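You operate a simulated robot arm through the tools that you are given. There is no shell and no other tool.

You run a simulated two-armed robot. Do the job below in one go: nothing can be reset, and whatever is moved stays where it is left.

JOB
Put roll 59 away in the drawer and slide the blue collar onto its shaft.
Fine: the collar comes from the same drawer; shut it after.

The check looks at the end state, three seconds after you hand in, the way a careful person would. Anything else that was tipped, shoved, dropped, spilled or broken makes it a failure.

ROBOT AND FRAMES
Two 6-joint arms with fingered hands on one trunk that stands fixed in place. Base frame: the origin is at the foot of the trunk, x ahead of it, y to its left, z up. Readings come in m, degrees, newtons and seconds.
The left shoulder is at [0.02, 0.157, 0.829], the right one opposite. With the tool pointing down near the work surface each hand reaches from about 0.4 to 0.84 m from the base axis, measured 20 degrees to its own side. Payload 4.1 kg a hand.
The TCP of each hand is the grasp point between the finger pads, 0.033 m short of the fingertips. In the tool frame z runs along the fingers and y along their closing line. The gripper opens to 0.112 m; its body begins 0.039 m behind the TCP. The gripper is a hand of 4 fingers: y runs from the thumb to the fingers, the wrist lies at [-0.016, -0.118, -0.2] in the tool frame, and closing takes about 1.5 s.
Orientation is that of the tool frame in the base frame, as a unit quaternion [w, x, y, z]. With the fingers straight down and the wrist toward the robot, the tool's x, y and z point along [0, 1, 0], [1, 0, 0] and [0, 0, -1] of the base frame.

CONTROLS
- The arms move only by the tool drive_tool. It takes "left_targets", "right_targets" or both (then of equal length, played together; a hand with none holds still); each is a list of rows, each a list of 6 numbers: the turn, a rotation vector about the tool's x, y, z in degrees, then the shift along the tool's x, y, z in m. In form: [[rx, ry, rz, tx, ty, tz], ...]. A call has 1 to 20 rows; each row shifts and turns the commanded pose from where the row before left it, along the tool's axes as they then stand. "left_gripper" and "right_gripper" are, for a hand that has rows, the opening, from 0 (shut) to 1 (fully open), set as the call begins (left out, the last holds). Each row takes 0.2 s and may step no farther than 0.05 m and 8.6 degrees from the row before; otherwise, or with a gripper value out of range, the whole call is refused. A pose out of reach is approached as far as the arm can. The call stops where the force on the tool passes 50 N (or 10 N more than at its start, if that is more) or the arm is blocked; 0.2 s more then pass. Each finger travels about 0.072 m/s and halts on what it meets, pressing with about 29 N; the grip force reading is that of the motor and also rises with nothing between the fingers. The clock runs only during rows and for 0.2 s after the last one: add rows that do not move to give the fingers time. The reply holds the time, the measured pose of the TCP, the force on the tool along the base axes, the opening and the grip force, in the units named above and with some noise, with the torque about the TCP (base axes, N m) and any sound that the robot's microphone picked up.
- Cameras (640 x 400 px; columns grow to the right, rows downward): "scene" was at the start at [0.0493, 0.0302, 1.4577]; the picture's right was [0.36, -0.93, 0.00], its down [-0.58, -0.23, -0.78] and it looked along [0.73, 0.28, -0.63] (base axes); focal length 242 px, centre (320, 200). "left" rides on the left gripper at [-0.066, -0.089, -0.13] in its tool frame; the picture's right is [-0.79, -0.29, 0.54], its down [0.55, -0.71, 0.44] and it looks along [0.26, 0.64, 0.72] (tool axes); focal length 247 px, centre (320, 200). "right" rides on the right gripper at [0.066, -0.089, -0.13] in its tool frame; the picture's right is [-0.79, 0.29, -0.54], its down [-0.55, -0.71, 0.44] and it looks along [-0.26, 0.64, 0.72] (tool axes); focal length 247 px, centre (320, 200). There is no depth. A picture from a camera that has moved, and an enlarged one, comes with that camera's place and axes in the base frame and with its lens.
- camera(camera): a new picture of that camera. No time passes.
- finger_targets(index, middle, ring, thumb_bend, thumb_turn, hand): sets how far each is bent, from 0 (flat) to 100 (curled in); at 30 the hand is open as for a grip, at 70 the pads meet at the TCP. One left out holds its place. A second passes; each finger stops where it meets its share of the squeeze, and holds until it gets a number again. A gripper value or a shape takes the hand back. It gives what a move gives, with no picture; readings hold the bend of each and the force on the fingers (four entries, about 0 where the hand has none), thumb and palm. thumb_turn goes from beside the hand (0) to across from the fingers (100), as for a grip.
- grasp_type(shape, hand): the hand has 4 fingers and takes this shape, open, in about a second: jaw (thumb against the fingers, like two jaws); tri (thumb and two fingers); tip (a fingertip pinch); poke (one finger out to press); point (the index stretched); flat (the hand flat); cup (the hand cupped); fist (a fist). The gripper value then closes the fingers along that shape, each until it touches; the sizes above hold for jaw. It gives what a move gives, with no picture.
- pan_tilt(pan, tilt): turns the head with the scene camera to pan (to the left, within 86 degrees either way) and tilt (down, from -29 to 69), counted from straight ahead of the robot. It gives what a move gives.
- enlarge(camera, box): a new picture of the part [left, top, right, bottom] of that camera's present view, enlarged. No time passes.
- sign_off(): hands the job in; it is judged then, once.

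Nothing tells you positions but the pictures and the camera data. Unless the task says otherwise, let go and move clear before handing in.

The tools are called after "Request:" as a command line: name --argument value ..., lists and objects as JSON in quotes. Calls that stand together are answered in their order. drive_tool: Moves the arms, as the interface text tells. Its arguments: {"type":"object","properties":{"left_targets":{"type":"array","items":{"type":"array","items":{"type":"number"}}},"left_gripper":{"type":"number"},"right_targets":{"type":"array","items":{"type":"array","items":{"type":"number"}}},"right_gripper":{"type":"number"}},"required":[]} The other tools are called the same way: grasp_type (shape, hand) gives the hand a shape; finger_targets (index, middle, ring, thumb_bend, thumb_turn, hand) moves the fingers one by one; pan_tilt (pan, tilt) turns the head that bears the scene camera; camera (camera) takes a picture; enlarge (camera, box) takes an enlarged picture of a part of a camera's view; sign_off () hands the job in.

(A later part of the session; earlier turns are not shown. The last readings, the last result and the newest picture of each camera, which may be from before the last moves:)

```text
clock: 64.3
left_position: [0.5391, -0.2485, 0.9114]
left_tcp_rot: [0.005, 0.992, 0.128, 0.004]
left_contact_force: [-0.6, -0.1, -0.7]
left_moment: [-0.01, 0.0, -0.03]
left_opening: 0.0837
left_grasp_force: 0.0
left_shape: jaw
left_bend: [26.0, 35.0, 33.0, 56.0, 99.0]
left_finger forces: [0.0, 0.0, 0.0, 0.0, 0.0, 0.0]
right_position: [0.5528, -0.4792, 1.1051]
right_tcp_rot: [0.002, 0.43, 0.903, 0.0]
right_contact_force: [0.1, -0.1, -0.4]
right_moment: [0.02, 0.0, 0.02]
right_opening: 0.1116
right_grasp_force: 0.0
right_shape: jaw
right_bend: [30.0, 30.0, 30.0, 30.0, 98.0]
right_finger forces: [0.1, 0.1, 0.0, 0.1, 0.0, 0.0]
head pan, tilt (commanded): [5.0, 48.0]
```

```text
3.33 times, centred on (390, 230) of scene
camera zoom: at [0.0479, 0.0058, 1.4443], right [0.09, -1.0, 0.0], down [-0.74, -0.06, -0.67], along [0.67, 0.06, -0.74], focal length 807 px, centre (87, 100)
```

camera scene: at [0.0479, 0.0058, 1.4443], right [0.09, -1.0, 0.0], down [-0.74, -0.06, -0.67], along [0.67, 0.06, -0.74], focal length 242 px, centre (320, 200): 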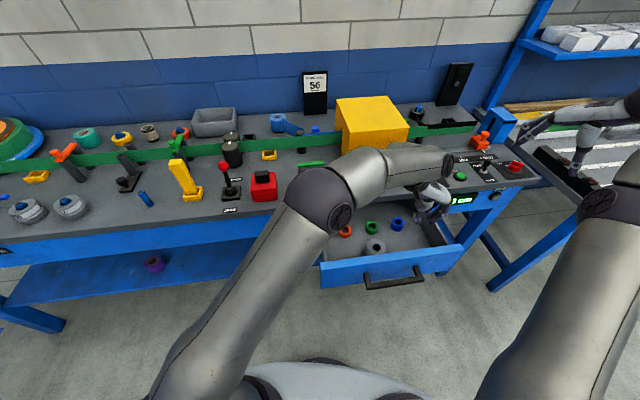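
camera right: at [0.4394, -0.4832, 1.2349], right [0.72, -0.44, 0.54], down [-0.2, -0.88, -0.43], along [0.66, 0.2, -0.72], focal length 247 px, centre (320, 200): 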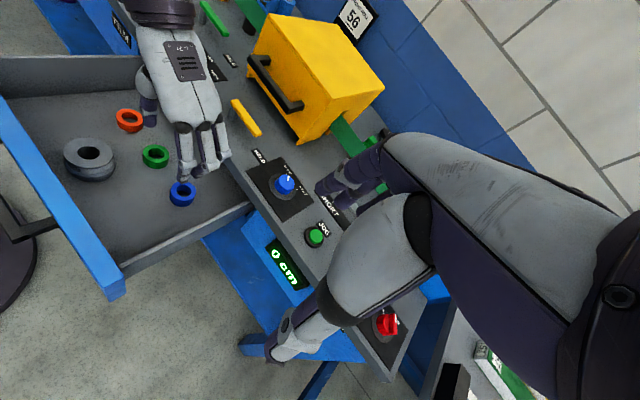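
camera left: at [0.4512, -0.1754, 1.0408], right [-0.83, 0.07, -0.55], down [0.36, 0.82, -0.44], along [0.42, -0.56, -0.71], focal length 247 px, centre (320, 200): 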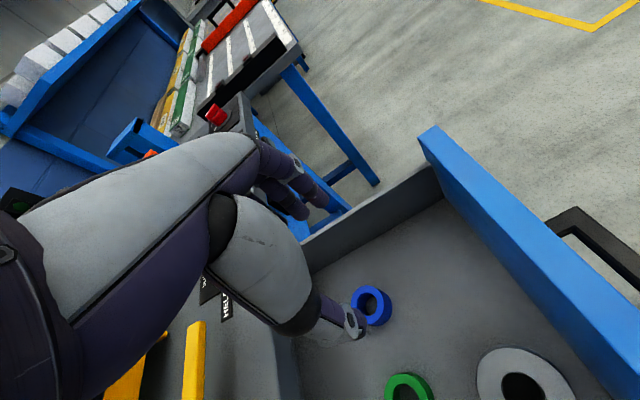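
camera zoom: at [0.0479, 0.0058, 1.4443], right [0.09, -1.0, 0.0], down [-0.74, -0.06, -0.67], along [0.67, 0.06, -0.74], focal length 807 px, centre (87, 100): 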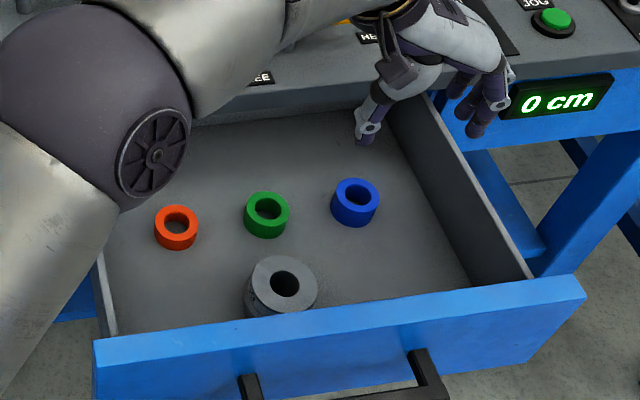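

The blue collar is located at about (0.5795, -0.240), 4.8 cm outside and 2.8 cm bore, versus a ~1.9 cm shaft. I'll level the hand, centre over it and go down partway to verify.

Request:
drive_tool --left_targets '[[0.63, -0.38, 0, 0.0207, 0.001, 0], [0, 0, 0, 0.0206, 0.0009, 0], [0, 0, 0, 0, 0, 0.04], [0, 0, 0, 0, 0, 0.04], [0, 0, 0, 0, 0, 0.025]]'

Request:
camera --camera "left"

Request:
enlarge --camera "right" --box '[80, 60, 280, 240]'

Request:
enlarge --camera "scene" --box '[310, 170, 470, 290]'

```text
clock: 65.5
left_position: [0.5781, -0.2392, 0.8077]
left_tcp_rot: [0.003, 0.992, 0.128, 0.0]
left_contact_force: [-0.6, 0.7, 0.3]
left_moment: [0.03, -0.01, -0.04]
left_opening: 0.0836
left_grasp_force: 0.0
left_shape: jaw
left_bend: [26.0, 35.0, 33.0, 56.0, 99.0]
left_finger forces: [0.0, 0.1, 0.0, 0.0, 0.0, 0.0]
right_position: [0.5509, -0.4792, 1.1058]
right_tcp_rot: [0.002, 0.431, 0.903, 0.0]
right_contact_force: [0.5, 0.5, 0.1]
right_moment: [-0.02, -0.01, 0.03]
right_opening: 0.1115
right_grasp_force: 0.2
right_shape: jaw
right_bend: [30.0, 30.0, 30.0, 30.0, 98.0]
right_finger forces: [0.0, 0.0, 0.1, 0.0, 0.0, 0.0]
head pan, tilt (commanded): [5.0, 48.0]
```

```text
taken
camera left: at [0.492, -0.1685, 0.9377], right [-0.84, 0.08, -0.54], down [0.36, 0.83, -0.44], along [0.41, -0.56, -0.72], focal length 247 px, centre (320, 200)
```

left: 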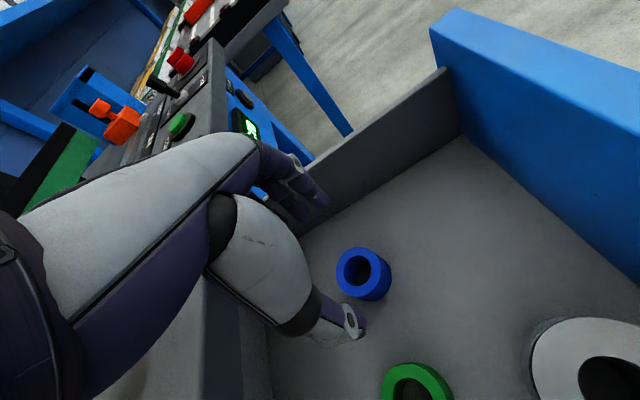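

```text
2.22 times, centred on (180, 150) of right
camera zoom: at [0.4393, -0.4832, 1.235], right [0.72, -0.44, 0.54], down [-0.2, -0.88, -0.43], along [0.66, 0.2, -0.72], focal length 549 px, centre (631, 311)
```

zoom: 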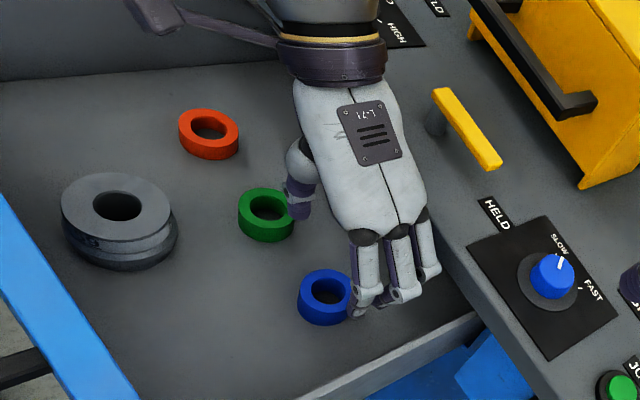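

```text
3.33 times, centred on (390, 230) of scene
camera zoom: at [0.0477, 0.0058, 1.4443], right [0.09, -1.0, 0.0], down [-0.74, -0.06, -0.67], along [0.67, 0.06, -0.74], focal length 807 px, centre (87, 100)
```

zoom: 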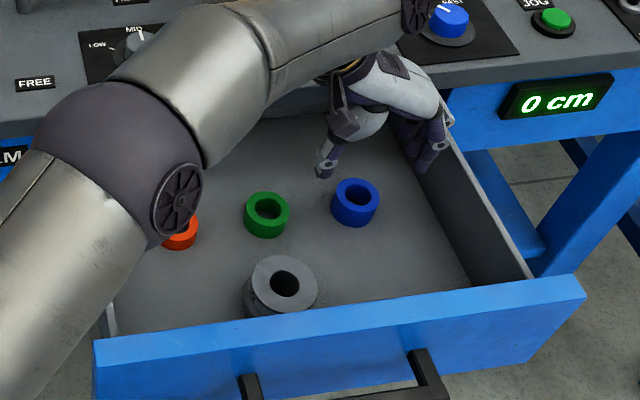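

The hand is centred over the collar and clear of the bench edge, green collar and side wall. I'll go down to the grasp height and close gently.

Request:
drive_tool --left_targets '[[0, 0, 0, 0.001, 0, 0.03], [0, 0, 0, 0, 0, 0.025], [0, 0, 0, 0, 0, 0.0135]]'

Request:
enlarge --camera "left" --box '[240, 180, 440, 360]'

Request:
enlarge --camera "right" --box '[80, 60, 280, 240]'

```text
clock: 66.3
left_position: [0.5797, -0.2403, 0.7394]
left_tcp_rot: [0.002, 0.992, 0.128, 0.0]
left_contact_force: [0.2, 0.2, 0.2]
left_moment: [-0.01, -0.04, -0.01]
left_opening: 0.0836
left_grasp_force: 0.1
left_shape: jaw
left_bend: [26.0, 35.0, 33.0, 56.0, 99.0]
left_finger forces: [0.1, 0.1, 0.0, 0.1, 0.1, 0.0]
right_position: [0.5503, -0.4797, 1.1043]
right_tcp_rot: [0.002, 0.43, 0.903, 0.0]
right_contact_force: [0.1, -0.7, -0.3]
right_moment: [0.0, -0.02, -0.01]
right_opening: 0.1116
right_grasp_force: 0.0
right_shape: jaw
right_bend: [30.0, 30.0, 30.0, 30.0, 98.0]
right_finger forces: [0.0, 0.0, 0.0, 0.0, 0.0, 0.1]
head pan, tilt (commanded): [5.0, 48.0]
```

```text
2.22 times, centred on (340, 270) of left
camera zoom: at [0.4933, -0.1684, 0.869], right [-0.84, 0.07, -0.54], down [0.36, 0.83, -0.44], along [0.41, -0.56, -0.72], focal length 549 px, centre (276, 44)
```

zoom: 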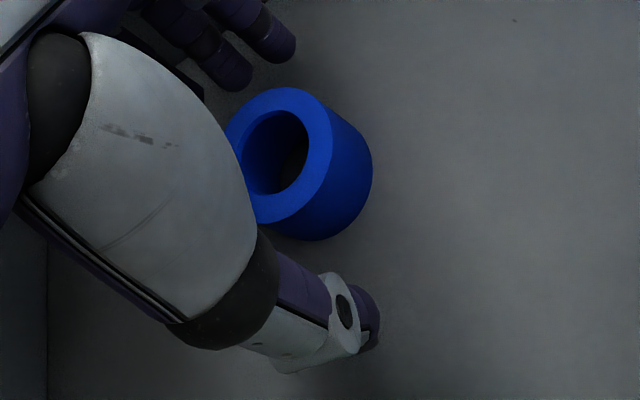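

```text
2.22 times, centred on (180, 150) of right
camera zoom: at [0.4393, -0.4832, 1.235], right [0.72, -0.44, 0.54], down [-0.2, -0.88, -0.43], along [0.66, 0.2, -0.72], focal length 549 px, centre (631, 311)
```

zoom: 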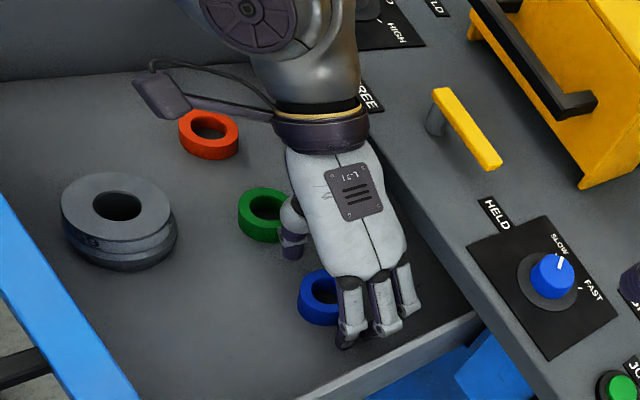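

Request:
drive_tool --left_targets '[[0, 0, 0, 0, 0, 0], [0, 0, 0, 0, 0, 0], [0, 0, 0, 0, 0, 0], [0, 0, 0, 0, 0, 0], [0, 0, 0, 0, 0, 0], [0, 0, 0, 0, 0, 0], [0, 0, 0, 0, 0, 0], [0, 0, 0, 0, 0, 0]]' --left_gripper 0

Request:
enlarge --camera "left" --box '[240, 180, 440, 360]'

Request:
enlarge --camera "right" --box '[80, 60, 280, 240]'

```text
clock: 68.1
left_position: [0.5792, -0.2389, 0.7385]
left_tcp_rot: [0.002, 0.992, 0.128, 0.0]
left_contact_force: [0.1, 0.0, -0.9]
left_moment: [-0.03, 0.0, 0.0]
left_opening: 0.0386
left_grasp_force: 29.5
left_shape: jaw
left_bend: [76.0, 51.0, 55.0, 74.0, 100.0]
left_finger forces: [15.2, 10.0, 0.1, 0.1, 24.5, 0.1]
right_position: [0.5519, -0.4787, 1.1051]
right_tcp_rot: [0.003, 0.431, 0.902, 0.0]
right_contact_force: [-0.5, 0.0, 0.6]
right_moment: [-0.01, 0.0, -0.02]
right_opening: 0.1118
right_grasp_force: 0.1
right_shape: jaw
right_bend: [30.0, 30.0, 30.0, 30.0, 98.0]
right_finger forces: [0.1, 0.0, 0.0, 0.1, 0.0, 0.1]
head pan, tilt (commanded): [5.0, 48.0]
```

```text
2.22 times, centred on (340, 270) of left
camera zoom: at [0.4933, -0.1685, 0.8694], right [-0.84, 0.07, -0.54], down [0.36, 0.83, -0.44], along [0.41, -0.56, -0.72], focal length 549 px, centre (276, 44)
```

zoom: 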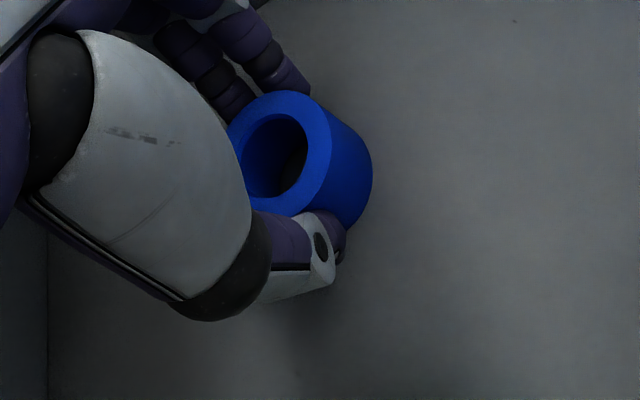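

```text
2.22 times, centred on (180, 150) of right
camera zoom: at [0.4394, -0.4832, 1.2349], right [0.72, -0.44, 0.54], down [-0.2, -0.88, -0.43], along [0.66, 0.2, -0.72], focal length 549 px, centre (631, 311)
```

zoom: 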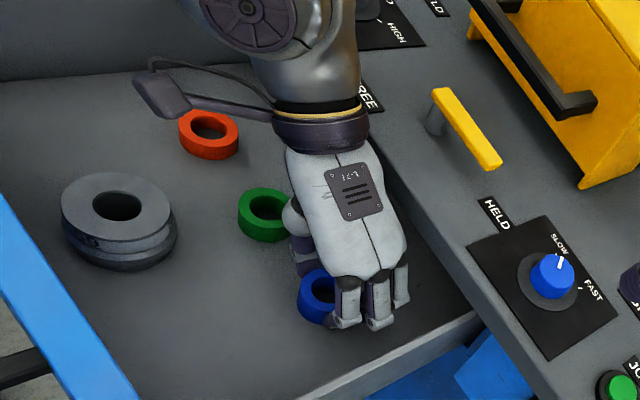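

The blue collar is held (thumb, index and middle loaded). I'll lift it straight out and carry it left, outside the bench edge.

Request:
drive_tool --left_targets '[[0, 0, 0, 0, 0, -0.01], [0, 0, 0, 0, 0, -0.02], [0, 0, 0, 0, 0, -0.04], [0, 0, 0, 0, 0, -0.04], [0, 0, 0, 0, 0, -0.04], [0, 0, 0, 0, 0, -0.04], [0, 0, 0, 0, 0, -0.03], [0, 0, 0, -0.03, 0, 0], [0, 0, 0, -0.03, 0, 0]]'

Request:
camera --camera "left"

Request:
camera --camera "right"

Request:
camera --camera "scene"

```text
clock: 70.1
left_position: [0.5472, -0.2709, 0.9669]
left_tcp_rot: [0.001, 0.992, 0.128, 0.0]
left_contact_force: [0.7, -0.5, -0.7]
left_moment: [-0.03, 0.01, -0.02]
left_opening: 0.0384
left_grasp_force: 29.2
left_shape: jaw
left_bend: [76.0, 51.0, 55.0, 74.0, 100.0]
left_finger forces: [15.2, 10.0, 0.0, 0.1, 24.4, 0.0]
left hand out of reach, approached as far as the arm can: row 7, 8, 9
right_position: [0.5521, -0.4792, 1.1049]
right_tcp_rot: [0.002, 0.43, 0.903, 0.0]
right_contact_force: [0.6, 0.7, -0.4]
right_moment: [0.01, 0.06, 0.0]
right_opening: 0.1119
right_grasp_force: 0.1
right_shape: jaw
right_bend: [30.0, 30.0, 30.0, 30.0, 98.0]
right_finger forces: [0.1, 0.1, 0.1, 0.0, 0.0, 0.0]
head pan, tilt (commanded): [5.0, 48.0]
```

```text
taken
camera left: at [0.4617, -0.2005, 1.0985], right [-0.84, 0.08, -0.54], down [0.35, 0.83, -0.44], along [0.41, -0.56, -0.72], focal length 247 px, centre (320, 200)
```

left: 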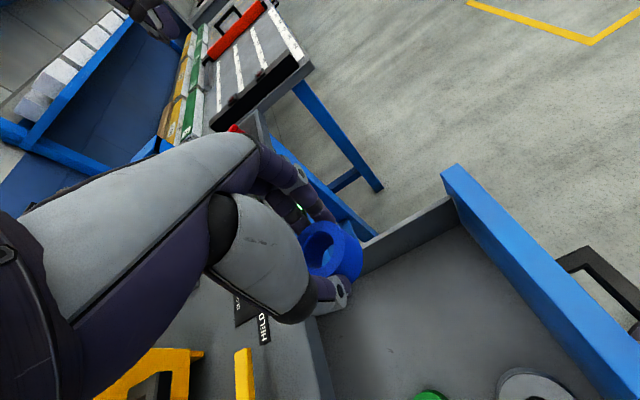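

```text
taken
camera right: at [0.4396, -0.4831, 1.2349], right [0.72, -0.44, 0.54], down [-0.2, -0.88, -0.43], along [0.66, 0.2, -0.72], focal length 247 px, centre (320, 200)
```

right: 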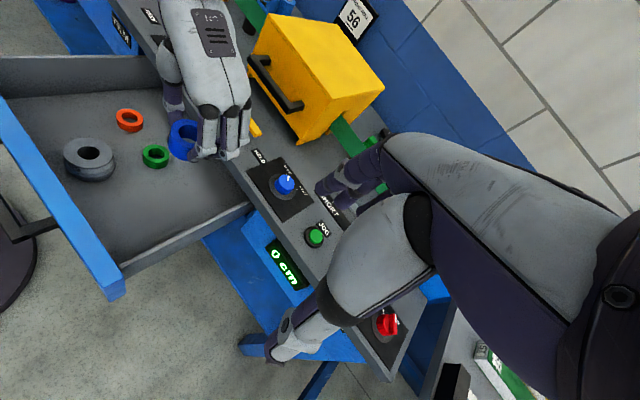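

```text
taken
camera scene: at [0.0481, 0.0059, 1.4443], right [0.09, -1.0, 0.0], down [-0.74, -0.06, -0.67], along [0.67, 0.06, -0.74], focal length 242 px, centre (320, 200)
```

scene: 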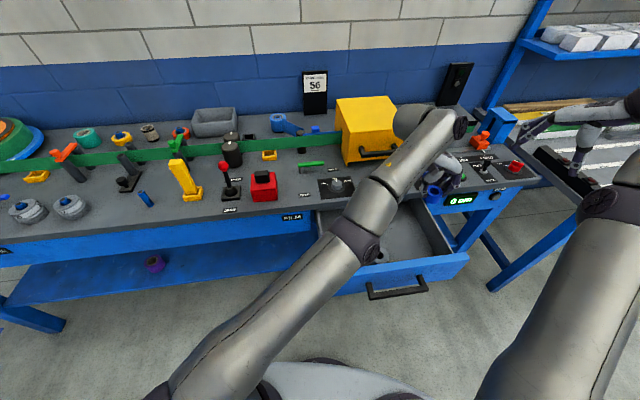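

The collar is out and secure; the arm was near full stretch. I'll carry it left along the front of the bench and then turn the hand back to face the bench.

Request:
drive_tool --left_targets '[[0, 0, 0, -0.01, -0.03, 0], [0, 0, 0, -0.01, -0.04, 0], [0, 0, 0, 0, -0.04, 0], [0, 0, 0, 0, -0.04, -0.01], [0, 0, 0, 0, -0.04, -0.01], [0, 0, 0, 0, -0.04, -0.01], [0, 0, 0, 0, -0.04, -0.01], [0, 0, 0, 0, -0.04, -0.01], [0, 0, 0, 0, -0.04, -0.01]]'

Request:
drive_tool --left_targets '[[0, 0, -8.13, 0, 0, 0], [0, 0, -8.13, 0, 0, 0], [0, 0, -8.13, 0, 0, 0], [0, 0, -8.13, 0, 0, 0], [0, 0, -8.13, 0, 0, 0], [0, 0, -8.13, 0, 0, 0], [0, 0, -8.13, 0, 0, 0], [0, 0, -8.13, 0, 0, 0], [0, 0, -8.13, 0, 0, 0], [0, 0, -8.13, 0, 0, 0], [0, 0, -8.13, 0, 0, 0]]'

Request:
camera --camera "scene"

Request:
camera --camera "left"

```text
clock: 72.1
left_position: [0.4579, 0.0474, 1.0358]
left_tcp_rot: [0.0, 0.992, 0.127, 0.0]
left_contact_force: [-0.2, 0.2, 0.3]
left_moment: [0.0, 0.04, 0.02]
left_opening: 0.0382
left_grasp_force: 29.1
left_shape: jaw
left_bend: [76.0, 51.0, 55.0, 74.0, 100.0]
left_finger forces: [14.9, 10.2, 0.0, 0.0, 23.9, 0.1]
left hand out of reach, approached as far as the arm can: row 1, 2
right_position: [0.5518, -0.4797, 1.1044]
right_tcp_rot: [0.002, 0.431, 0.902, 0.0]
right_contact_force: [0.7, 0.0, -0.4]
right_moment: [0.04, 0.02, 0.0]
right_opening: 0.1119
right_grasp_force: 0.1
right_shape: jaw
right_bend: [30.0, 30.0, 30.0, 30.0, 98.0]
right_finger forces: [0.0, 0.0, 0.0, 0.1, 0.0, 0.0]
head pan, tilt (commanded): [5.0, 48.0]
```

```text
clock: 74.5
left_position: [0.4614, 0.0468, 1.0358]
left_tcp_rot: [0.001, 0.615, 0.789, -0.001]
left_contact_force: [0.2, 0.4, -0.2]
left_moment: [-0.04, 0.01, -0.02]
left_opening: 0.038
left_grasp_force: 29.3
left_shape: jaw
left_bend: [76.0, 51.0, 55.0, 74.0, 100.0]
left_finger forces: [15.0, 10.5, 0.1, 0.0, 23.9, 0.0]
right_position: [0.5521, -0.4798, 1.1051]
right_tcp_rot: [0.002, 0.431, 0.902, 0.0]
right_contact_force: [-0.1, -0.2, 0.6]
right_moment: [-0.03, 0.01, 0.0]
right_opening: 0.112
right_grasp_force: 0.1
right_shape: jaw
right_bend: [30.0, 30.0, 30.0, 30.0, 98.0]
right_finger forces: [0.1, 0.0, 0.0, 0.0, 0.1, 0.0]
head pan, tilt (commanded): [5.0, 48.0]
```

```text
taken
camera scene: at [0.0479, 0.0059, 1.4443], right [0.09, -1.0, 0.0], down [-0.74, -0.06, -0.67], along [0.67, 0.06, -0.74], focal length 242 px, centre (320, 200)
```

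scene: 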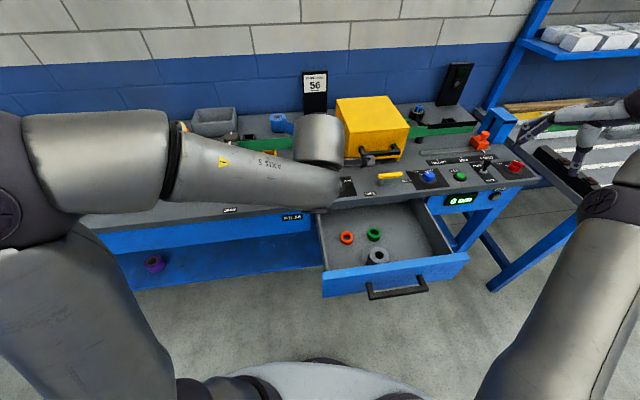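

```text
taken
camera left: at [0.3911, -0.0368, 1.1664], right [-0.08, -0.84, -0.54], down [-0.82, 0.36, -0.44], along [0.56, 0.41, -0.72], focal length 247 px, centre (320, 200)
```

left: 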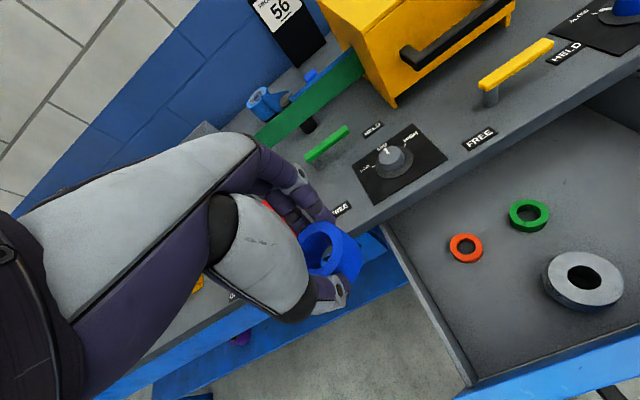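

Request:
drive_tool --left_targets '[[0, 0, 0, 0.0443, 0.0005, 0], [0, 0, 0, 0.0443, 0.0005, 0], [0, 0, 0, 0.0443, 0.0005, 0], [0, 0, 0, 0.0443, 0.0005, 0], [0, 0, 0, 0.0443, 0.0005, 0], [0, 0, 0, 0.0443, 0.0005, 0], [0, 0, 0, 0.0443, 0.0005, 0], [0, 0, 0, 0.0443, 0.0005, 0], [0, 0, 0, 0.0443, 0.0005, 0], [0, 0, 0, 0.0443, 0.0005, 0], [0, 0, 0, 0.0443, 0.0005, 0], [0, 0, 0, 0.0443, 0.0005, 0], [0, 0, 0, 0, 0.04, 0], [0, 0, 0, 0, 0.04, 0], [0, 0, 0, 0, 0.02, 0]]'

Request:
camera --camera "left"

Request:
enlarge --camera "left" --box '[270, 190, 390, 330]'

Request:
pan_tilt --pan 40 --tilt 45

Request:
enlarge --camera "scene" --box '[220, 80, 360, 200]'

```text
clock: 77.7
left_position: [0.4327, 0.5889, 1.0348]
left_tcp_rot: [0.002, 0.614, 0.789, -0.001]
left_contact_force: [-0.2, 0.9, -1.1]
left_moment: [0.02, -0.01, 0.04]
left_opening: 0.0381
left_grasp_force: 29.0
left_shape: jaw
left_bend: [76.0, 51.0, 55.0, 74.0, 100.0]
left_finger forces: [15.3, 10.8, 0.0, 0.0, 23.9, 0.1]
right_position: [0.5516, -0.4794, 1.1049]
right_tcp_rot: [0.002, 0.43, 0.903, 0.0]
right_contact_force: [0.6, -0.5, 0.1]
right_moment: [0.0, 0.02, 0.0]
right_opening: 0.1119
right_grasp_force: 0.1
right_shape: jaw
right_bend: [30.0, 30.0, 30.0, 30.0, 98.0]
right_finger forces: [0.0, 0.0, 0.1, 0.0, 0.1, 0.0]
head pan, tilt (commanded): [5.0, 48.0]
```

```text
taken
camera left: at [0.3633, 0.5047, 1.1653], right [-0.08, -0.84, -0.54], down [-0.82, 0.36, -0.44], along [0.56, 0.4, -0.72], focal length 247 px, centre (320, 200)
```

left: 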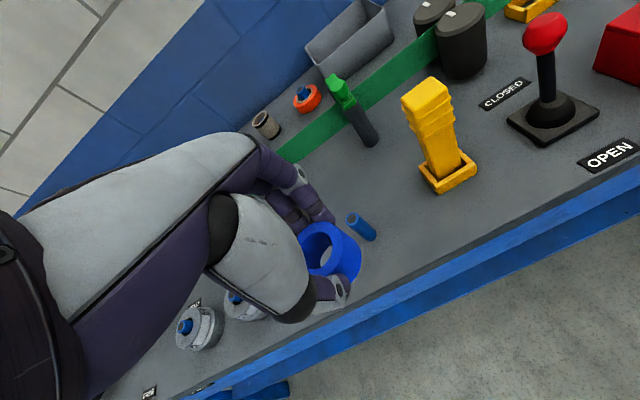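

```text
2.86 times, centred on (330, 260) of left
camera zoom: at [0.3633, 0.5047, 1.1653], right [-0.08, -0.84, -0.54], down [-0.82, 0.36, -0.44], along [0.56, 0.4, -0.72], focal length 706 px, centre (291, 29)
```

zoom: 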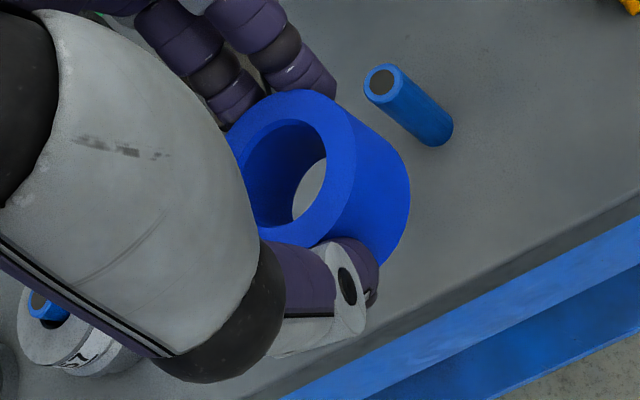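

```text
clock: 78.7
left_position: [0.4329, 0.5888, 1.0339]
left_tcp_rot: [0.001, 0.615, 0.789, -0.001]
left_contact_force: [-0.1, 0.8, -0.9]
left_moment: [0.05, -0.01, -0.01]
left_opening: 0.0379
left_grasp_force: 29.1
left_shape: jaw
left_bend: [76.0, 51.0, 55.0, 74.0, 100.0]
left_finger forces: [15.3, 10.8, 0.0, 0.0, 24.0, 0.0]
right_position: [0.551, -0.4794, 1.1055]
right_tcp_rot: [0.001, 0.432, 0.902, 0.0]
right_contact_force: [-0.4, -0.8, 0.0]
right_moment: [-0.01, 0.03, -0.01]
right_opening: 0.1117
right_grasp_force: 0.0
right_shape: jaw
right_bend: [30.0, 30.0, 30.0, 30.0, 98.0]
right_finger forces: [0.0, 0.0, 0.0, 0.0, 0.0, 0.1]
head pan, tilt (commanded): [40.0, 45.0]
```

```text
3.33 times, centred on (290, 140) of scene
camera zoom: at [0.0317, 0.0511, 1.4485], right [0.64, -0.77, 0.0], down [-0.54, -0.45, -0.71], along [0.54, 0.45, -0.71], focal length 807 px, centre (420, 400)
```

zoom: 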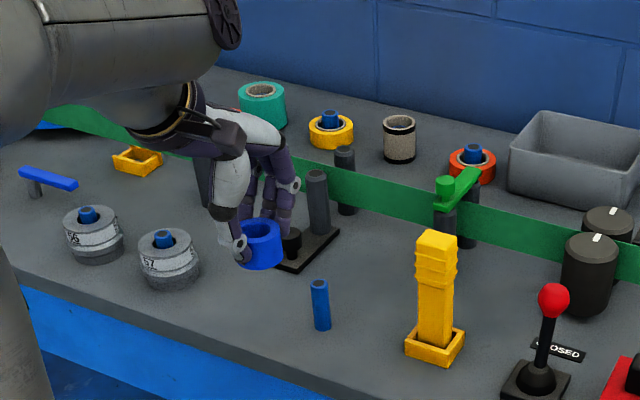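

The collar is held level and centred on the grasp point; the shaft is directly ahead. I'll move over the shaft and lower to just above its top, then check alignment through the bore.

Request:
drive_tool --left_targets '[[0, 0, 0, -0.001, 0.0445, 0], [0, 0, 0, -0.001, 0.0445, 0], [0, 0, 0, 0, 0, 0.04], [0, 0, 0, 0, 0, 0.036], [0, 0, 0, 0, 0, 0]]'

Request:
enlarge --camera "left" --box '[270, 190, 390, 330]'

Request:
enlarge --camera "scene" --box '[250, 110, 350, 200]'

```text
clock: 79.9
left_position: [0.5212, 0.6082, 0.9572]
left_tcp_rot: [0.001, 0.615, 0.788, -0.001]
left_contact_force: [0.5, -0.4, -0.7]
left_moment: [-0.02, 0.02, 0.0]
left_opening: 0.038
left_grasp_force: 29.1
left_shape: jaw
left_bend: [76.0, 51.0, 55.0, 74.0, 100.0]
left_finger forces: [15.0, 10.7, 0.0, 0.1, 23.9, 0.0]
right_position: [0.5511, -0.4795, 1.1058]
right_tcp_rot: [0.001, 0.431, 0.903, 0.0]
right_contact_force: [-0.3, 0.1, -0.4]
right_moment: [-0.01, 0.01, -0.01]
right_opening: 0.1117
right_grasp_force: 0.1
right_shape: jaw
right_bend: [30.0, 30.0, 30.0, 30.0, 98.0]
right_finger forces: [0.0, 0.0, 0.1, 0.0, 0.1, 0.1]
head pan, tilt (commanded): [40.0, 45.0]
```

```text
2.86 times, centred on (330, 260) of left
camera zoom: at [0.4512, 0.5241, 1.0879], right [-0.08, -0.84, -0.54], down [-0.82, 0.36, -0.44], along [0.56, 0.41, -0.72], focal length 706 px, centre (291, 29)
```

zoom: 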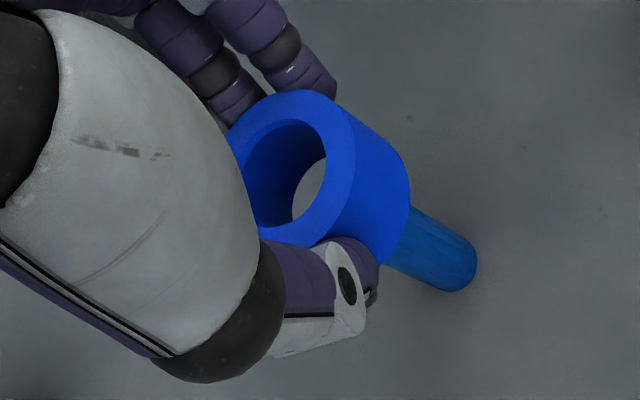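

```text
4.44 times, centred on (300, 155) of scene
camera zoom: at [0.0317, 0.0511, 1.4485], right [0.64, -0.77, 0.0], down [-0.54, -0.45, -0.71], along [0.54, 0.45, -0.71], focal length 1076 px, centre (409, 400)
```

zoom: 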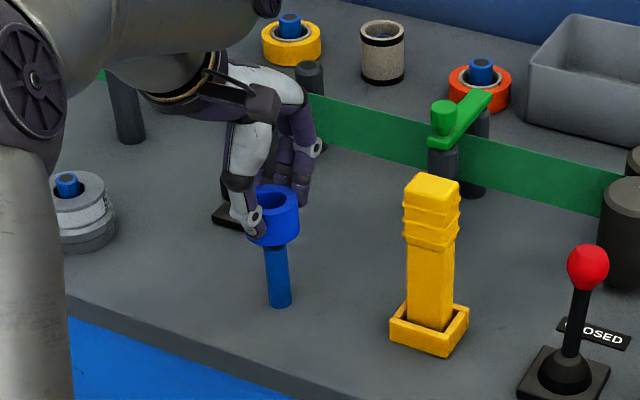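

Alignment looks right: the shaft axis lies under the bore within about a millimetre or two. I'll lower slowly onto the shaft, watching forces.

Request:
drive_tool --left_targets '[[0, 0, 0, 0, 0, 0.006], [0, 0, 0, 0, 0, 0.005], [0, 0, 0, 0, 0, 0.004], [0, 0, 0, 0, 0, 0.004]]'

Request:
enlarge --camera "left" --box '[270, 190, 390, 330]'

```text
clock: 80.9
left_position: [0.5206, 0.6078, 0.9396]
left_tcp_rot: [0.002, 0.615, 0.788, -0.001]
left_contact_force: [-2.9, -2.8, 4.9]
left_moment: [-0.17, 0.16, 0.01]
left_opening: 0.0384
left_grasp_force: 29.0
left_shape: jaw
left_bend: [76.0, 51.0, 55.0, 74.0, 100.0]
left_finger forces: [15.6, 9.2, 0.0, 0.1, 26.2, 0.0]
right_position: [0.5512, -0.4792, 1.1053]
right_tcp_rot: [0.002, 0.43, 0.903, 0.0]
right_contact_force: [0.5, 0.3, -0.1]
right_moment: [-0.02, -0.01, -0.01]
right_opening: 0.1115
right_grasp_force: 0.1
right_shape: jaw
right_bend: [30.0, 30.0, 30.0, 30.0, 98.0]
right_finger forces: [0.0, 0.0, 0.1, 0.1, 0.1, 0.1]
head pan, tilt (commanded): [40.0, 45.0]
```

```text
2.86 times, centred on (330, 260) of left
camera zoom: at [0.4515, 0.5238, 1.07], right [-0.08, -0.84, -0.54], down [-0.82, 0.36, -0.44], along [0.56, 0.41, -0.72], focal length 706 px, centre (291, 29)
```

zoom: 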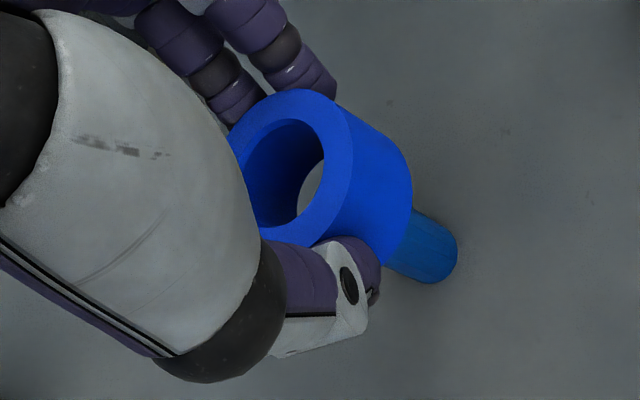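

There's a light contact: the forces and the view indicate the shaft sits about 3–4 mm toward the robot side of the bore. I'll lift slightly, shift that way, and look again.

Request:
drive_tool --left_targets '[[0, 0, 0, 0, 0, -0.012], [0, 0, 0, -0.0024, -0.0032, 0], [0, 0, 0, 0, 0, 0]]'

Request:
enlarge --camera "left" --box '[290, 200, 400, 310]'

Request:
enlarge --camera "scene" --box '[280, 130, 330, 190]'

```text
clock: 81.7
left_position: [0.5177, 0.6037, 0.9505]
left_tcp_rot: [0.002, 0.614, 0.789, 0.0]
left_contact_force: [-0.5, 0.5, -0.6]
left_moment: [-0.04, 0.01, 0.01]
left_opening: 0.0386
left_grasp_force: 29.2
left_shape: jaw
left_bend: [76.0, 51.0, 55.0, 74.0, 100.0]
left_finger forces: [15.4, 10.7, 0.1, 0.0, 24.1, 0.1]
right_position: [0.5524, -0.4798, 1.105]
right_tcp_rot: [0.001, 0.43, 0.903, -0.001]
right_contact_force: [-0.3, 1.0, 0.1]
right_moment: [-0.02, 0.01, -0.01]
right_opening: 0.1116
right_grasp_force: 0.2
right_shape: jaw
right_bend: [30.0, 30.0, 30.0, 30.0, 98.0]
right_finger forces: [0.0, 0.1, 0.0, 0.0, 0.1, 0.0]
head pan, tilt (commanded): [40.0, 45.0]
```

```text
3.64 times, centred on (345, 255) of left
camera zoom: at [0.4489, 0.521, 1.0818], right [-0.08, -0.84, -0.54], down [-0.82, 0.36, -0.44], along [0.56, 0.41, -0.72], focal length 898 px, centre (229, 0)
```

zoom: 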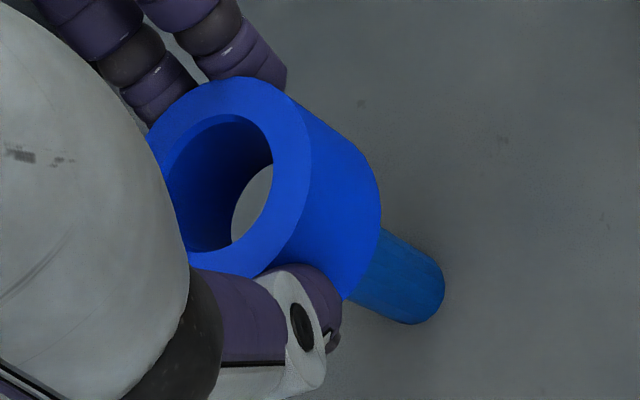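

```text
6.67 times, centred on (305, 160) of scene
camera zoom: at [0.0317, 0.0512, 1.4485], right [0.64, -0.77, 0.0], down [-0.54, -0.45, -0.71], along [0.54, 0.45, -0.71], focal length 1614 px, centre (420, 467)
```

zoom: 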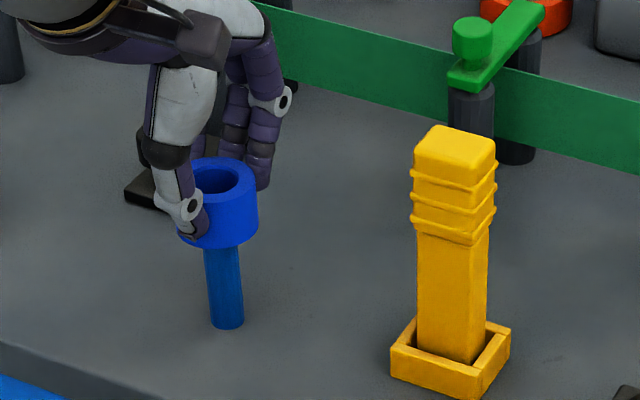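

Request:
drive_tool --left_targets '[[0, 0, 0, 0, -0.001, 0.005], [0, 0, 0, 0, 0, 0.004], [0, 0, 0, 0, 0, 0.003]]'

Request:
enlarge --camera "left" --box '[290, 200, 400, 310]'

```text
clock: 82.5
left_position: [0.5182, 0.6053, 0.9399]
left_tcp_rot: [0.001, 0.614, 0.789, -0.001]
left_contact_force: [0.8, -0.2, -1.5]
left_moment: [-0.01, 0.0, 0.0]
left_opening: 0.0383
left_grasp_force: 28.2
left_shape: jaw
left_bend: [76.0, 51.0, 55.0, 74.0, 100.0]
left_finger forces: [15.3, 10.6, 0.0, 0.0, 24.1, 0.0]
right_position: [0.5521, -0.4797, 1.1048]
right_tcp_rot: [0.0, 0.431, 0.902, 0.0]
right_contact_force: [0.0, 0.1, 0.7]
right_moment: [0.0, -0.03, 0.0]
right_opening: 0.1114
right_grasp_force: 0.0
right_shape: jaw
right_bend: [30.0, 30.0, 30.0, 30.0, 98.0]
right_finger forces: [0.0, 0.1, 0.0, 0.0, 0.1, 0.0]
head pan, tilt (commanded): [40.0, 45.0]
```

```text
3.64 times, centred on (345, 255) of left
camera zoom: at [0.4478, 0.5207, 1.0698], right [-0.08, -0.84, -0.54], down [-0.82, 0.36, -0.44], along [0.56, 0.41, -0.72], focal length 898 px, centre (229, 0)
```

zoom: 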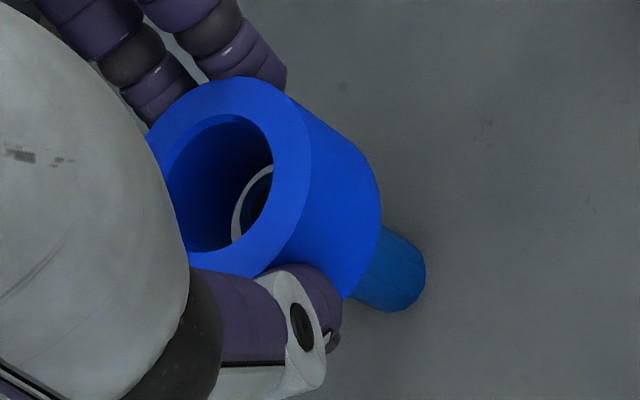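

No contact this time, and the shaft top is now visible inside the bore. I'll continue lowering in small steps.

Request:
drive_tool --left_targets '[[0, 0, 0, 0, 0, 0.004], [0, 0, 0, 0, 0, 0.004], [0, 0, 0, 0, 0, 0.004]]'

Request:
enlarge --camera "left" --box '[290, 200, 400, 310]'

```text
clock: 83.3
left_position: [0.5174, 0.6042, 0.9258]
left_tcp_rot: [0.002, 0.615, 0.788, -0.002]
left_contact_force: [0.1, 0.3, -1.0]
left_moment: [-0.01, -0.02, -0.01]
left_opening: 0.0383
left_grasp_force: 29.0
left_shape: jaw
left_bend: [76.0, 51.0, 55.0, 74.0, 100.0]
left_finger forces: [15.3, 10.6, 0.1, 0.0, 24.1, 0.1]
right_position: [0.5514, -0.4803, 1.1054]
right_tcp_rot: [0.002, 0.431, 0.902, 0.0]
right_contact_force: [0.0, -0.2, 0.5]
right_moment: [-0.03, 0.0, -0.02]
right_opening: 0.1117
right_grasp_force: 0.0
right_shape: jaw
right_bend: [30.0, 30.0, 30.0, 30.0, 98.0]
right_finger forces: [0.1, 0.0, 0.1, 0.0, 0.0, 0.0]
head pan, tilt (commanded): [40.0, 45.0]
```

```text
3.64 times, centred on (345, 255) of left
camera zoom: at [0.4478, 0.5204, 1.0573], right [-0.08, -0.84, -0.54], down [-0.82, 0.36, -0.44], along [0.56, 0.4, -0.72], focal length 898 px, centre (229, 0)
```

zoom: 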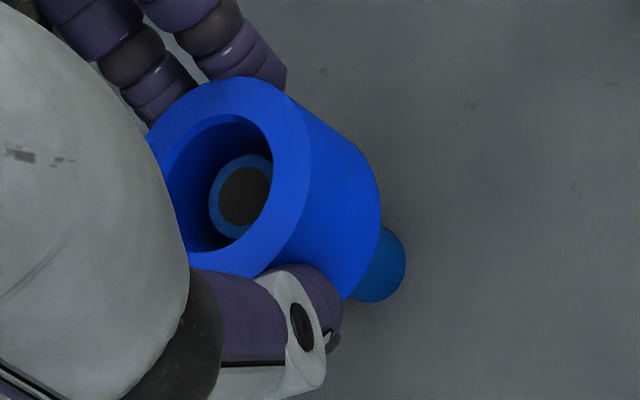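

The shaft is well inside the bore with no side force. I'll keep sliding the collar down.

Request:
drive_tool --left_targets '[[0, 0, 0, 0, 0, 0.006], [0, 0, 0, 0, 0, 0.006], [0, 0, 0, 0, 0, 0.006], [0, 0, 0, 0, 0, 0.006]]'

Request:
enlarge --camera "left" --box '[290, 200, 400, 310]'

Request:
enlarge --camera "scene" --box '[280, 130, 330, 190]'

```text
clock: 84.3
left_position: [0.5179, 0.6037, 0.9019]
left_tcp_rot: [0.002, 0.615, 0.788, 0.0]
left_contact_force: [-0.6, -0.1, -0.5]
left_moment: [0.01, 0.02, -0.01]
left_opening: 0.0385
left_grasp_force: 28.8
left_shape: jaw
left_bend: [76.0, 51.0, 55.0, 74.0, 100.0]
left_finger forces: [15.3, 10.6, 0.0, 0.0, 24.1, 0.1]
right_position: [0.5513, -0.4797, 1.1062]
right_tcp_rot: [0.002, 0.43, 0.903, 0.0]
right_contact_force: [-0.2, -0.6, -0.5]
right_moment: [-0.03, -0.01, 0.03]
right_opening: 0.1119
right_grasp_force: 0.1
right_shape: jaw
right_bend: [30.0, 30.0, 30.0, 30.0, 98.0]
right_finger forces: [0.1, 0.0, 0.1, 0.0, 0.1, 0.0]
head pan, tilt (commanded): [40.0, 45.0]
```

```text
3.64 times, centred on (345, 255) of left
camera zoom: at [0.4477, 0.5206, 1.0332], right [-0.08, -0.84, -0.54], down [-0.82, 0.36, -0.44], along [0.56, 0.4, -0.72], focal length 898 px, centre (229, 0)
```

zoom: 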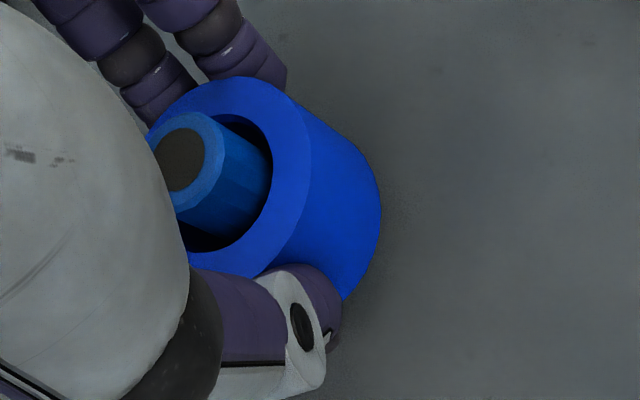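

```text
6.67 times, centred on (305, 160) of scene
camera zoom: at [0.0317, 0.0512, 1.4485], right [0.64, -0.77, 0.0], down [-0.54, -0.45, -0.71], along [0.54, 0.45, -0.71], focal length 1614 px, centre (420, 467)
```

zoom: 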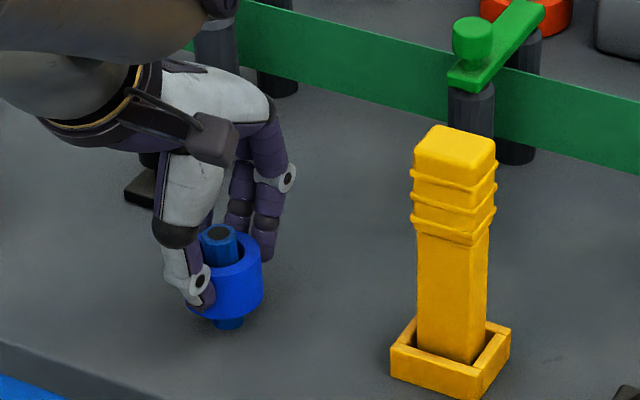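

Request:
drive_tool --left_targets '[[0, 0, 0, 0, 0, 0.004], [0, 0, 0, 0, 0, 0.003], [0, 0, 0, 0, 0, 0]]'

Request:
drive_tool --left_targets '[[0, 0, 0, 0, 0, 0.003], [0, 0, 0, 0, 0, 0]]'

Request:
drive_tool --left_targets '[[0, 0, 0, 0, 0, 0.002], [0, 0, 0, 0, 0, 0]]'

```text
clock: 85.1
left_position: [0.5182, 0.6041, 0.8962]
left_tcp_rot: [0.002, 0.615, 0.789, -0.001]
left_contact_force: [-0.2, 0.6, -0.4]
left_moment: [0.0, 0.01, 0.02]
left_opening: 0.0382
left_grasp_force: 29.3
left_shape: jaw
left_bend: [76.0, 51.0, 55.0, 74.0, 100.0]
left_finger forces: [15.3, 10.6, 0.0, 0.0, 24.0, 0.1]
right_position: [0.55, -0.4801, 1.1046]
right_tcp_rot: [0.002, 0.431, 0.902, 0.0]
right_contact_force: [0.6, 0.3, 0.1]
right_moment: [0.01, -0.01, -0.01]
right_opening: 0.1119
right_grasp_force: 0.0
right_shape: jaw
right_bend: [30.0, 30.0, 30.0, 30.0, 98.0]
right_finger forces: [0.0, 0.1, 0.1, 0.0, 0.1, 0.0]
head pan, tilt (commanded): [40.0, 45.0]
```

```text
clock: 85.7
left_position: [0.5181, 0.604, 0.8928]
left_tcp_rot: [0.002, 0.616, 0.788, -0.001]
left_contact_force: [-1.0, -0.1, -1.2]
left_moment: [0.04, 0.01, -0.02]
left_opening: 0.0383
left_grasp_force: 29.1
left_shape: jaw
left_bend: [76.0, 51.0, 55.0, 74.0, 100.0]
left_finger forces: [15.3, 10.4, 0.1, 0.0, 24.0, 0.0]
right_position: [0.5516, -0.4788, 1.1055]
right_tcp_rot: [0.002, 0.431, 0.902, 0.0]
right_contact_force: [-0.9, 1.5, -1.0]
right_moment: [0.05, -0.01, -0.01]
right_opening: 0.112
right_grasp_force: 0.1
right_shape: jaw
right_bend: [30.0, 30.0, 30.0, 30.0, 98.0]
right_finger forces: [0.0, 0.0, 0.0, 0.0, 0.0, 0.0]
head pan, tilt (commanded): [40.0, 45.0]
```

```text
clock: 86.3
left_position: [0.5188, 0.6048, 0.8912]
left_tcp_rot: [0.001, 0.615, 0.788, -0.001]
left_contact_force: [-0.3, 0.3, 0.6]
left_moment: [-0.02, -0.01, 0.03]
left_opening: 0.0384
left_grasp_force: 28.8
left_shape: jaw
left_bend: [76.0, 51.0, 55.0, 74.0, 100.0]
left_finger forces: [15.2, 10.6, 0.0, 0.0, 24.0, 0.0]
right_position: [0.5514, -0.4803, 1.1051]
right_tcp_rot: [0.003, 0.43, 0.903, 0.0]
right_contact_force: [-0.3, 0.1, -0.7]
right_moment: [0.04, 0.0, -0.04]
right_opening: 0.1115
right_grasp_force: 0.1
right_shape: jaw
right_bend: [30.0, 30.0, 30.0, 30.0, 98.0]
right_finger forces: [0.1, 0.1, 0.1, 0.0, 0.0, 0.1]
head pan, tilt (commanded): [40.0, 45.0]
```

Request:
drive_tool --left_targets '[[0, 0, 0, 0, 0, 0.002], [0, 0, 0, 0, 0, 0]]'

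Request:
drive_tool --left_targets '[[0, 0, 0, 0, 0, 0.002], [0, 0, 0, 0, 0, 0]]'

Request:
enlarge --camera "scene" --box '[280, 130, 330, 190]'

```text
clock: 86.9
left_position: [0.5184, 0.604, 0.8879]
left_tcp_rot: [0.001, 0.615, 0.788, -0.002]
left_contact_force: [0.1, 0.2, 0.3]
left_moment: [-0.01, -0.02, -0.01]
left_opening: 0.0383
left_grasp_force: 29.1
left_shape: jaw
left_bend: [76.0, 51.0, 55.0, 74.0, 100.0]
left_finger forces: [15.3, 10.6, 0.0, 0.0, 24.2, 0.0]
right_position: [0.5513, -0.48, 1.1047]
right_tcp_rot: [0.002, 0.431, 0.902, 0.0]
right_contact_force: [0.3, -0.2, -0.7]
right_moment: [-0.04, -0.01, -0.03]
right_opening: 0.1114
right_grasp_force: 0.0
right_shape: jaw
right_bend: [30.0, 30.0, 30.0, 30.0, 98.0]
right_finger forces: [0.0, 0.1, 0.1, 0.1, 0.1, 0.0]
head pan, tilt (commanded): [40.0, 45.0]
```

```text
clock: 87.5
left_position: [0.5184, 0.6047, 0.8869]
left_tcp_rot: [0.001, 0.615, 0.789, -0.001]
left_contact_force: [-0.2, 0.8, 0.1]
left_moment: [0.04, 0.03, 0.01]
left_opening: 0.0382
left_grasp_force: 29.0
left_shape: jaw
left_bend: [76.0, 51.0, 55.0, 74.0, 100.0]
left_finger forces: [15.2, 10.6, 0.0, 0.0, 24.1, 0.0]
right_position: [0.5506, -0.4797, 1.1061]
right_tcp_rot: [0.002, 0.43, 0.903, 0.0]
right_contact_force: [0.4, 0.4, -0.1]
right_moment: [0.0, -0.01, -0.02]
right_opening: 0.1115
right_grasp_force: 0.0
right_shape: jaw
right_bend: [30.0, 30.0, 30.0, 30.0, 98.0]
right_finger forces: [0.0, 0.0, 0.0, 0.0, 0.0, 0.0]
head pan, tilt (commanded): [40.0, 45.0]
```

```text
6.67 times, centred on (305, 160) of scene
camera zoom: at [0.0317, 0.0512, 1.4485], right [0.64, -0.77, 0.0], down [-0.54, -0.45, -0.71], along [0.54, 0.45, -0.71], focal length 1614 px, centre (420, 467)
```

zoom: 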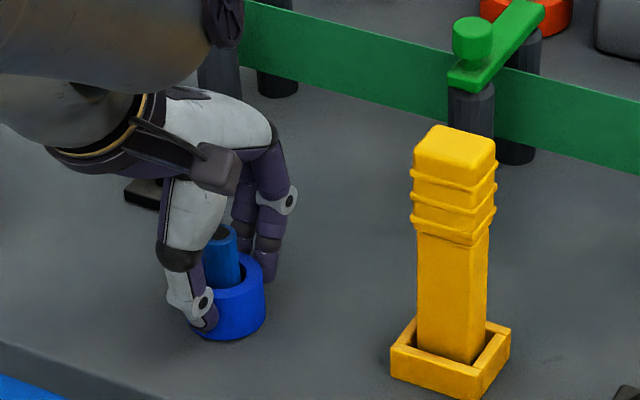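

Request:
drive_tool --left_targets '[[0, 0, 0, 0, 0, 0.002], [0, 0, 0, 0, 0, 0]]'

Request:
drive_tool --left_targets '[[0, 0, 0, 0, 0, 0.0015], [0, 0, 0, 0, 0, 0]]'

Request:
drive_tool --left_targets '[[0, 0, 0, 0, 0, 0.0015], [0, 0, 0, 0, 0, 0]]'

```text
clock: 88.1
left_position: [0.5179, 0.6034, 0.8846]
left_tcp_rot: [0.001, 0.615, 0.788, 0.0]
left_contact_force: [0.4, -0.8, 2.1]
left_moment: [-0.02, -0.03, -0.01]
left_opening: 0.0383
left_grasp_force: 29.2
left_shape: jaw
left_bend: [76.0, 51.0, 55.0, 74.0, 100.0]
left_finger forces: [15.4, 10.6, 0.1, 0.0, 24.4, 0.0]
right_position: [0.5498, -0.48, 1.1055]
right_tcp_rot: [0.002, 0.43, 0.903, 0.0]
right_contact_force: [0.1, -0.8, -0.1]
right_moment: [-0.04, -0.01, -0.02]
right_opening: 0.1117
right_grasp_force: 0.1
right_shape: jaw
right_bend: [30.0, 30.0, 30.0, 30.0, 98.0]
right_finger forces: [0.0, 0.1, 0.1, 0.1, 0.1, 0.1]
head pan, tilt (commanded): [40.0, 45.0]
```

```text
clock: 88.7
left_position: [0.5178, 0.6043, 0.8845]
left_tcp_rot: [0.001, 0.615, 0.789, 0.0]
left_contact_force: [-0.7, -1.1, 8.5]
left_moment: [0.03, -0.18, -0.01]
left_opening: 0.0386
left_grasp_force: 29.1
left_shape: jaw
left_bend: [76.0, 51.0, 55.0, 74.0, 100.0]
left_finger forces: [15.8, 11.2, 0.1, 0.1, 26.1, 0.0]
right_position: [0.5521, -0.4805, 1.1048]
right_tcp_rot: [0.002, 0.43, 0.903, 0.0]
right_contact_force: [0.5, -0.5, -0.2]
right_moment: [0.0, 0.0, -0.01]
right_opening: 0.1117
right_grasp_force: 0.1
right_shape: jaw
right_bend: [30.0, 30.0, 30.0, 30.0, 98.0]
right_finger forces: [0.1, 0.1, 0.0, 0.0, 0.0, 0.1]
head pan, tilt (commanded): [40.0, 45.0]
```

```text
clock: 89.3
left_position: [0.5186, 0.6059, 0.883]
left_tcp_rot: [0.001, 0.615, 0.788, 0.001]
left_contact_force: [-2.3, -2.7, 19.9]
left_moment: [0.02, -0.15, 0.01]
left_opening: 0.0389
left_grasp_force: 29.3
left_shape: jaw
left_bend: [76.0, 51.0, 55.0, 74.0, 100.0]
left_finger forces: [16.9, 11.9, 0.0, 0.0, 29.3, 0.0]
right_position: [0.5506, -0.4805, 1.1059]
right_tcp_rot: [0.002, 0.43, 0.903, 0.0]
right_contact_force: [-0.4, -0.4, 0.3]
right_moment: [0.01, 0.01, 0.05]
right_opening: 0.1117
right_grasp_force: 0.0
right_shape: jaw
right_bend: [30.0, 30.0, 30.0, 30.0, 98.0]
right_finger forces: [0.0, 0.0, 0.0, 0.1, 0.1, 0.0]
head pan, tilt (commanded): [40.0, 45.0]
```

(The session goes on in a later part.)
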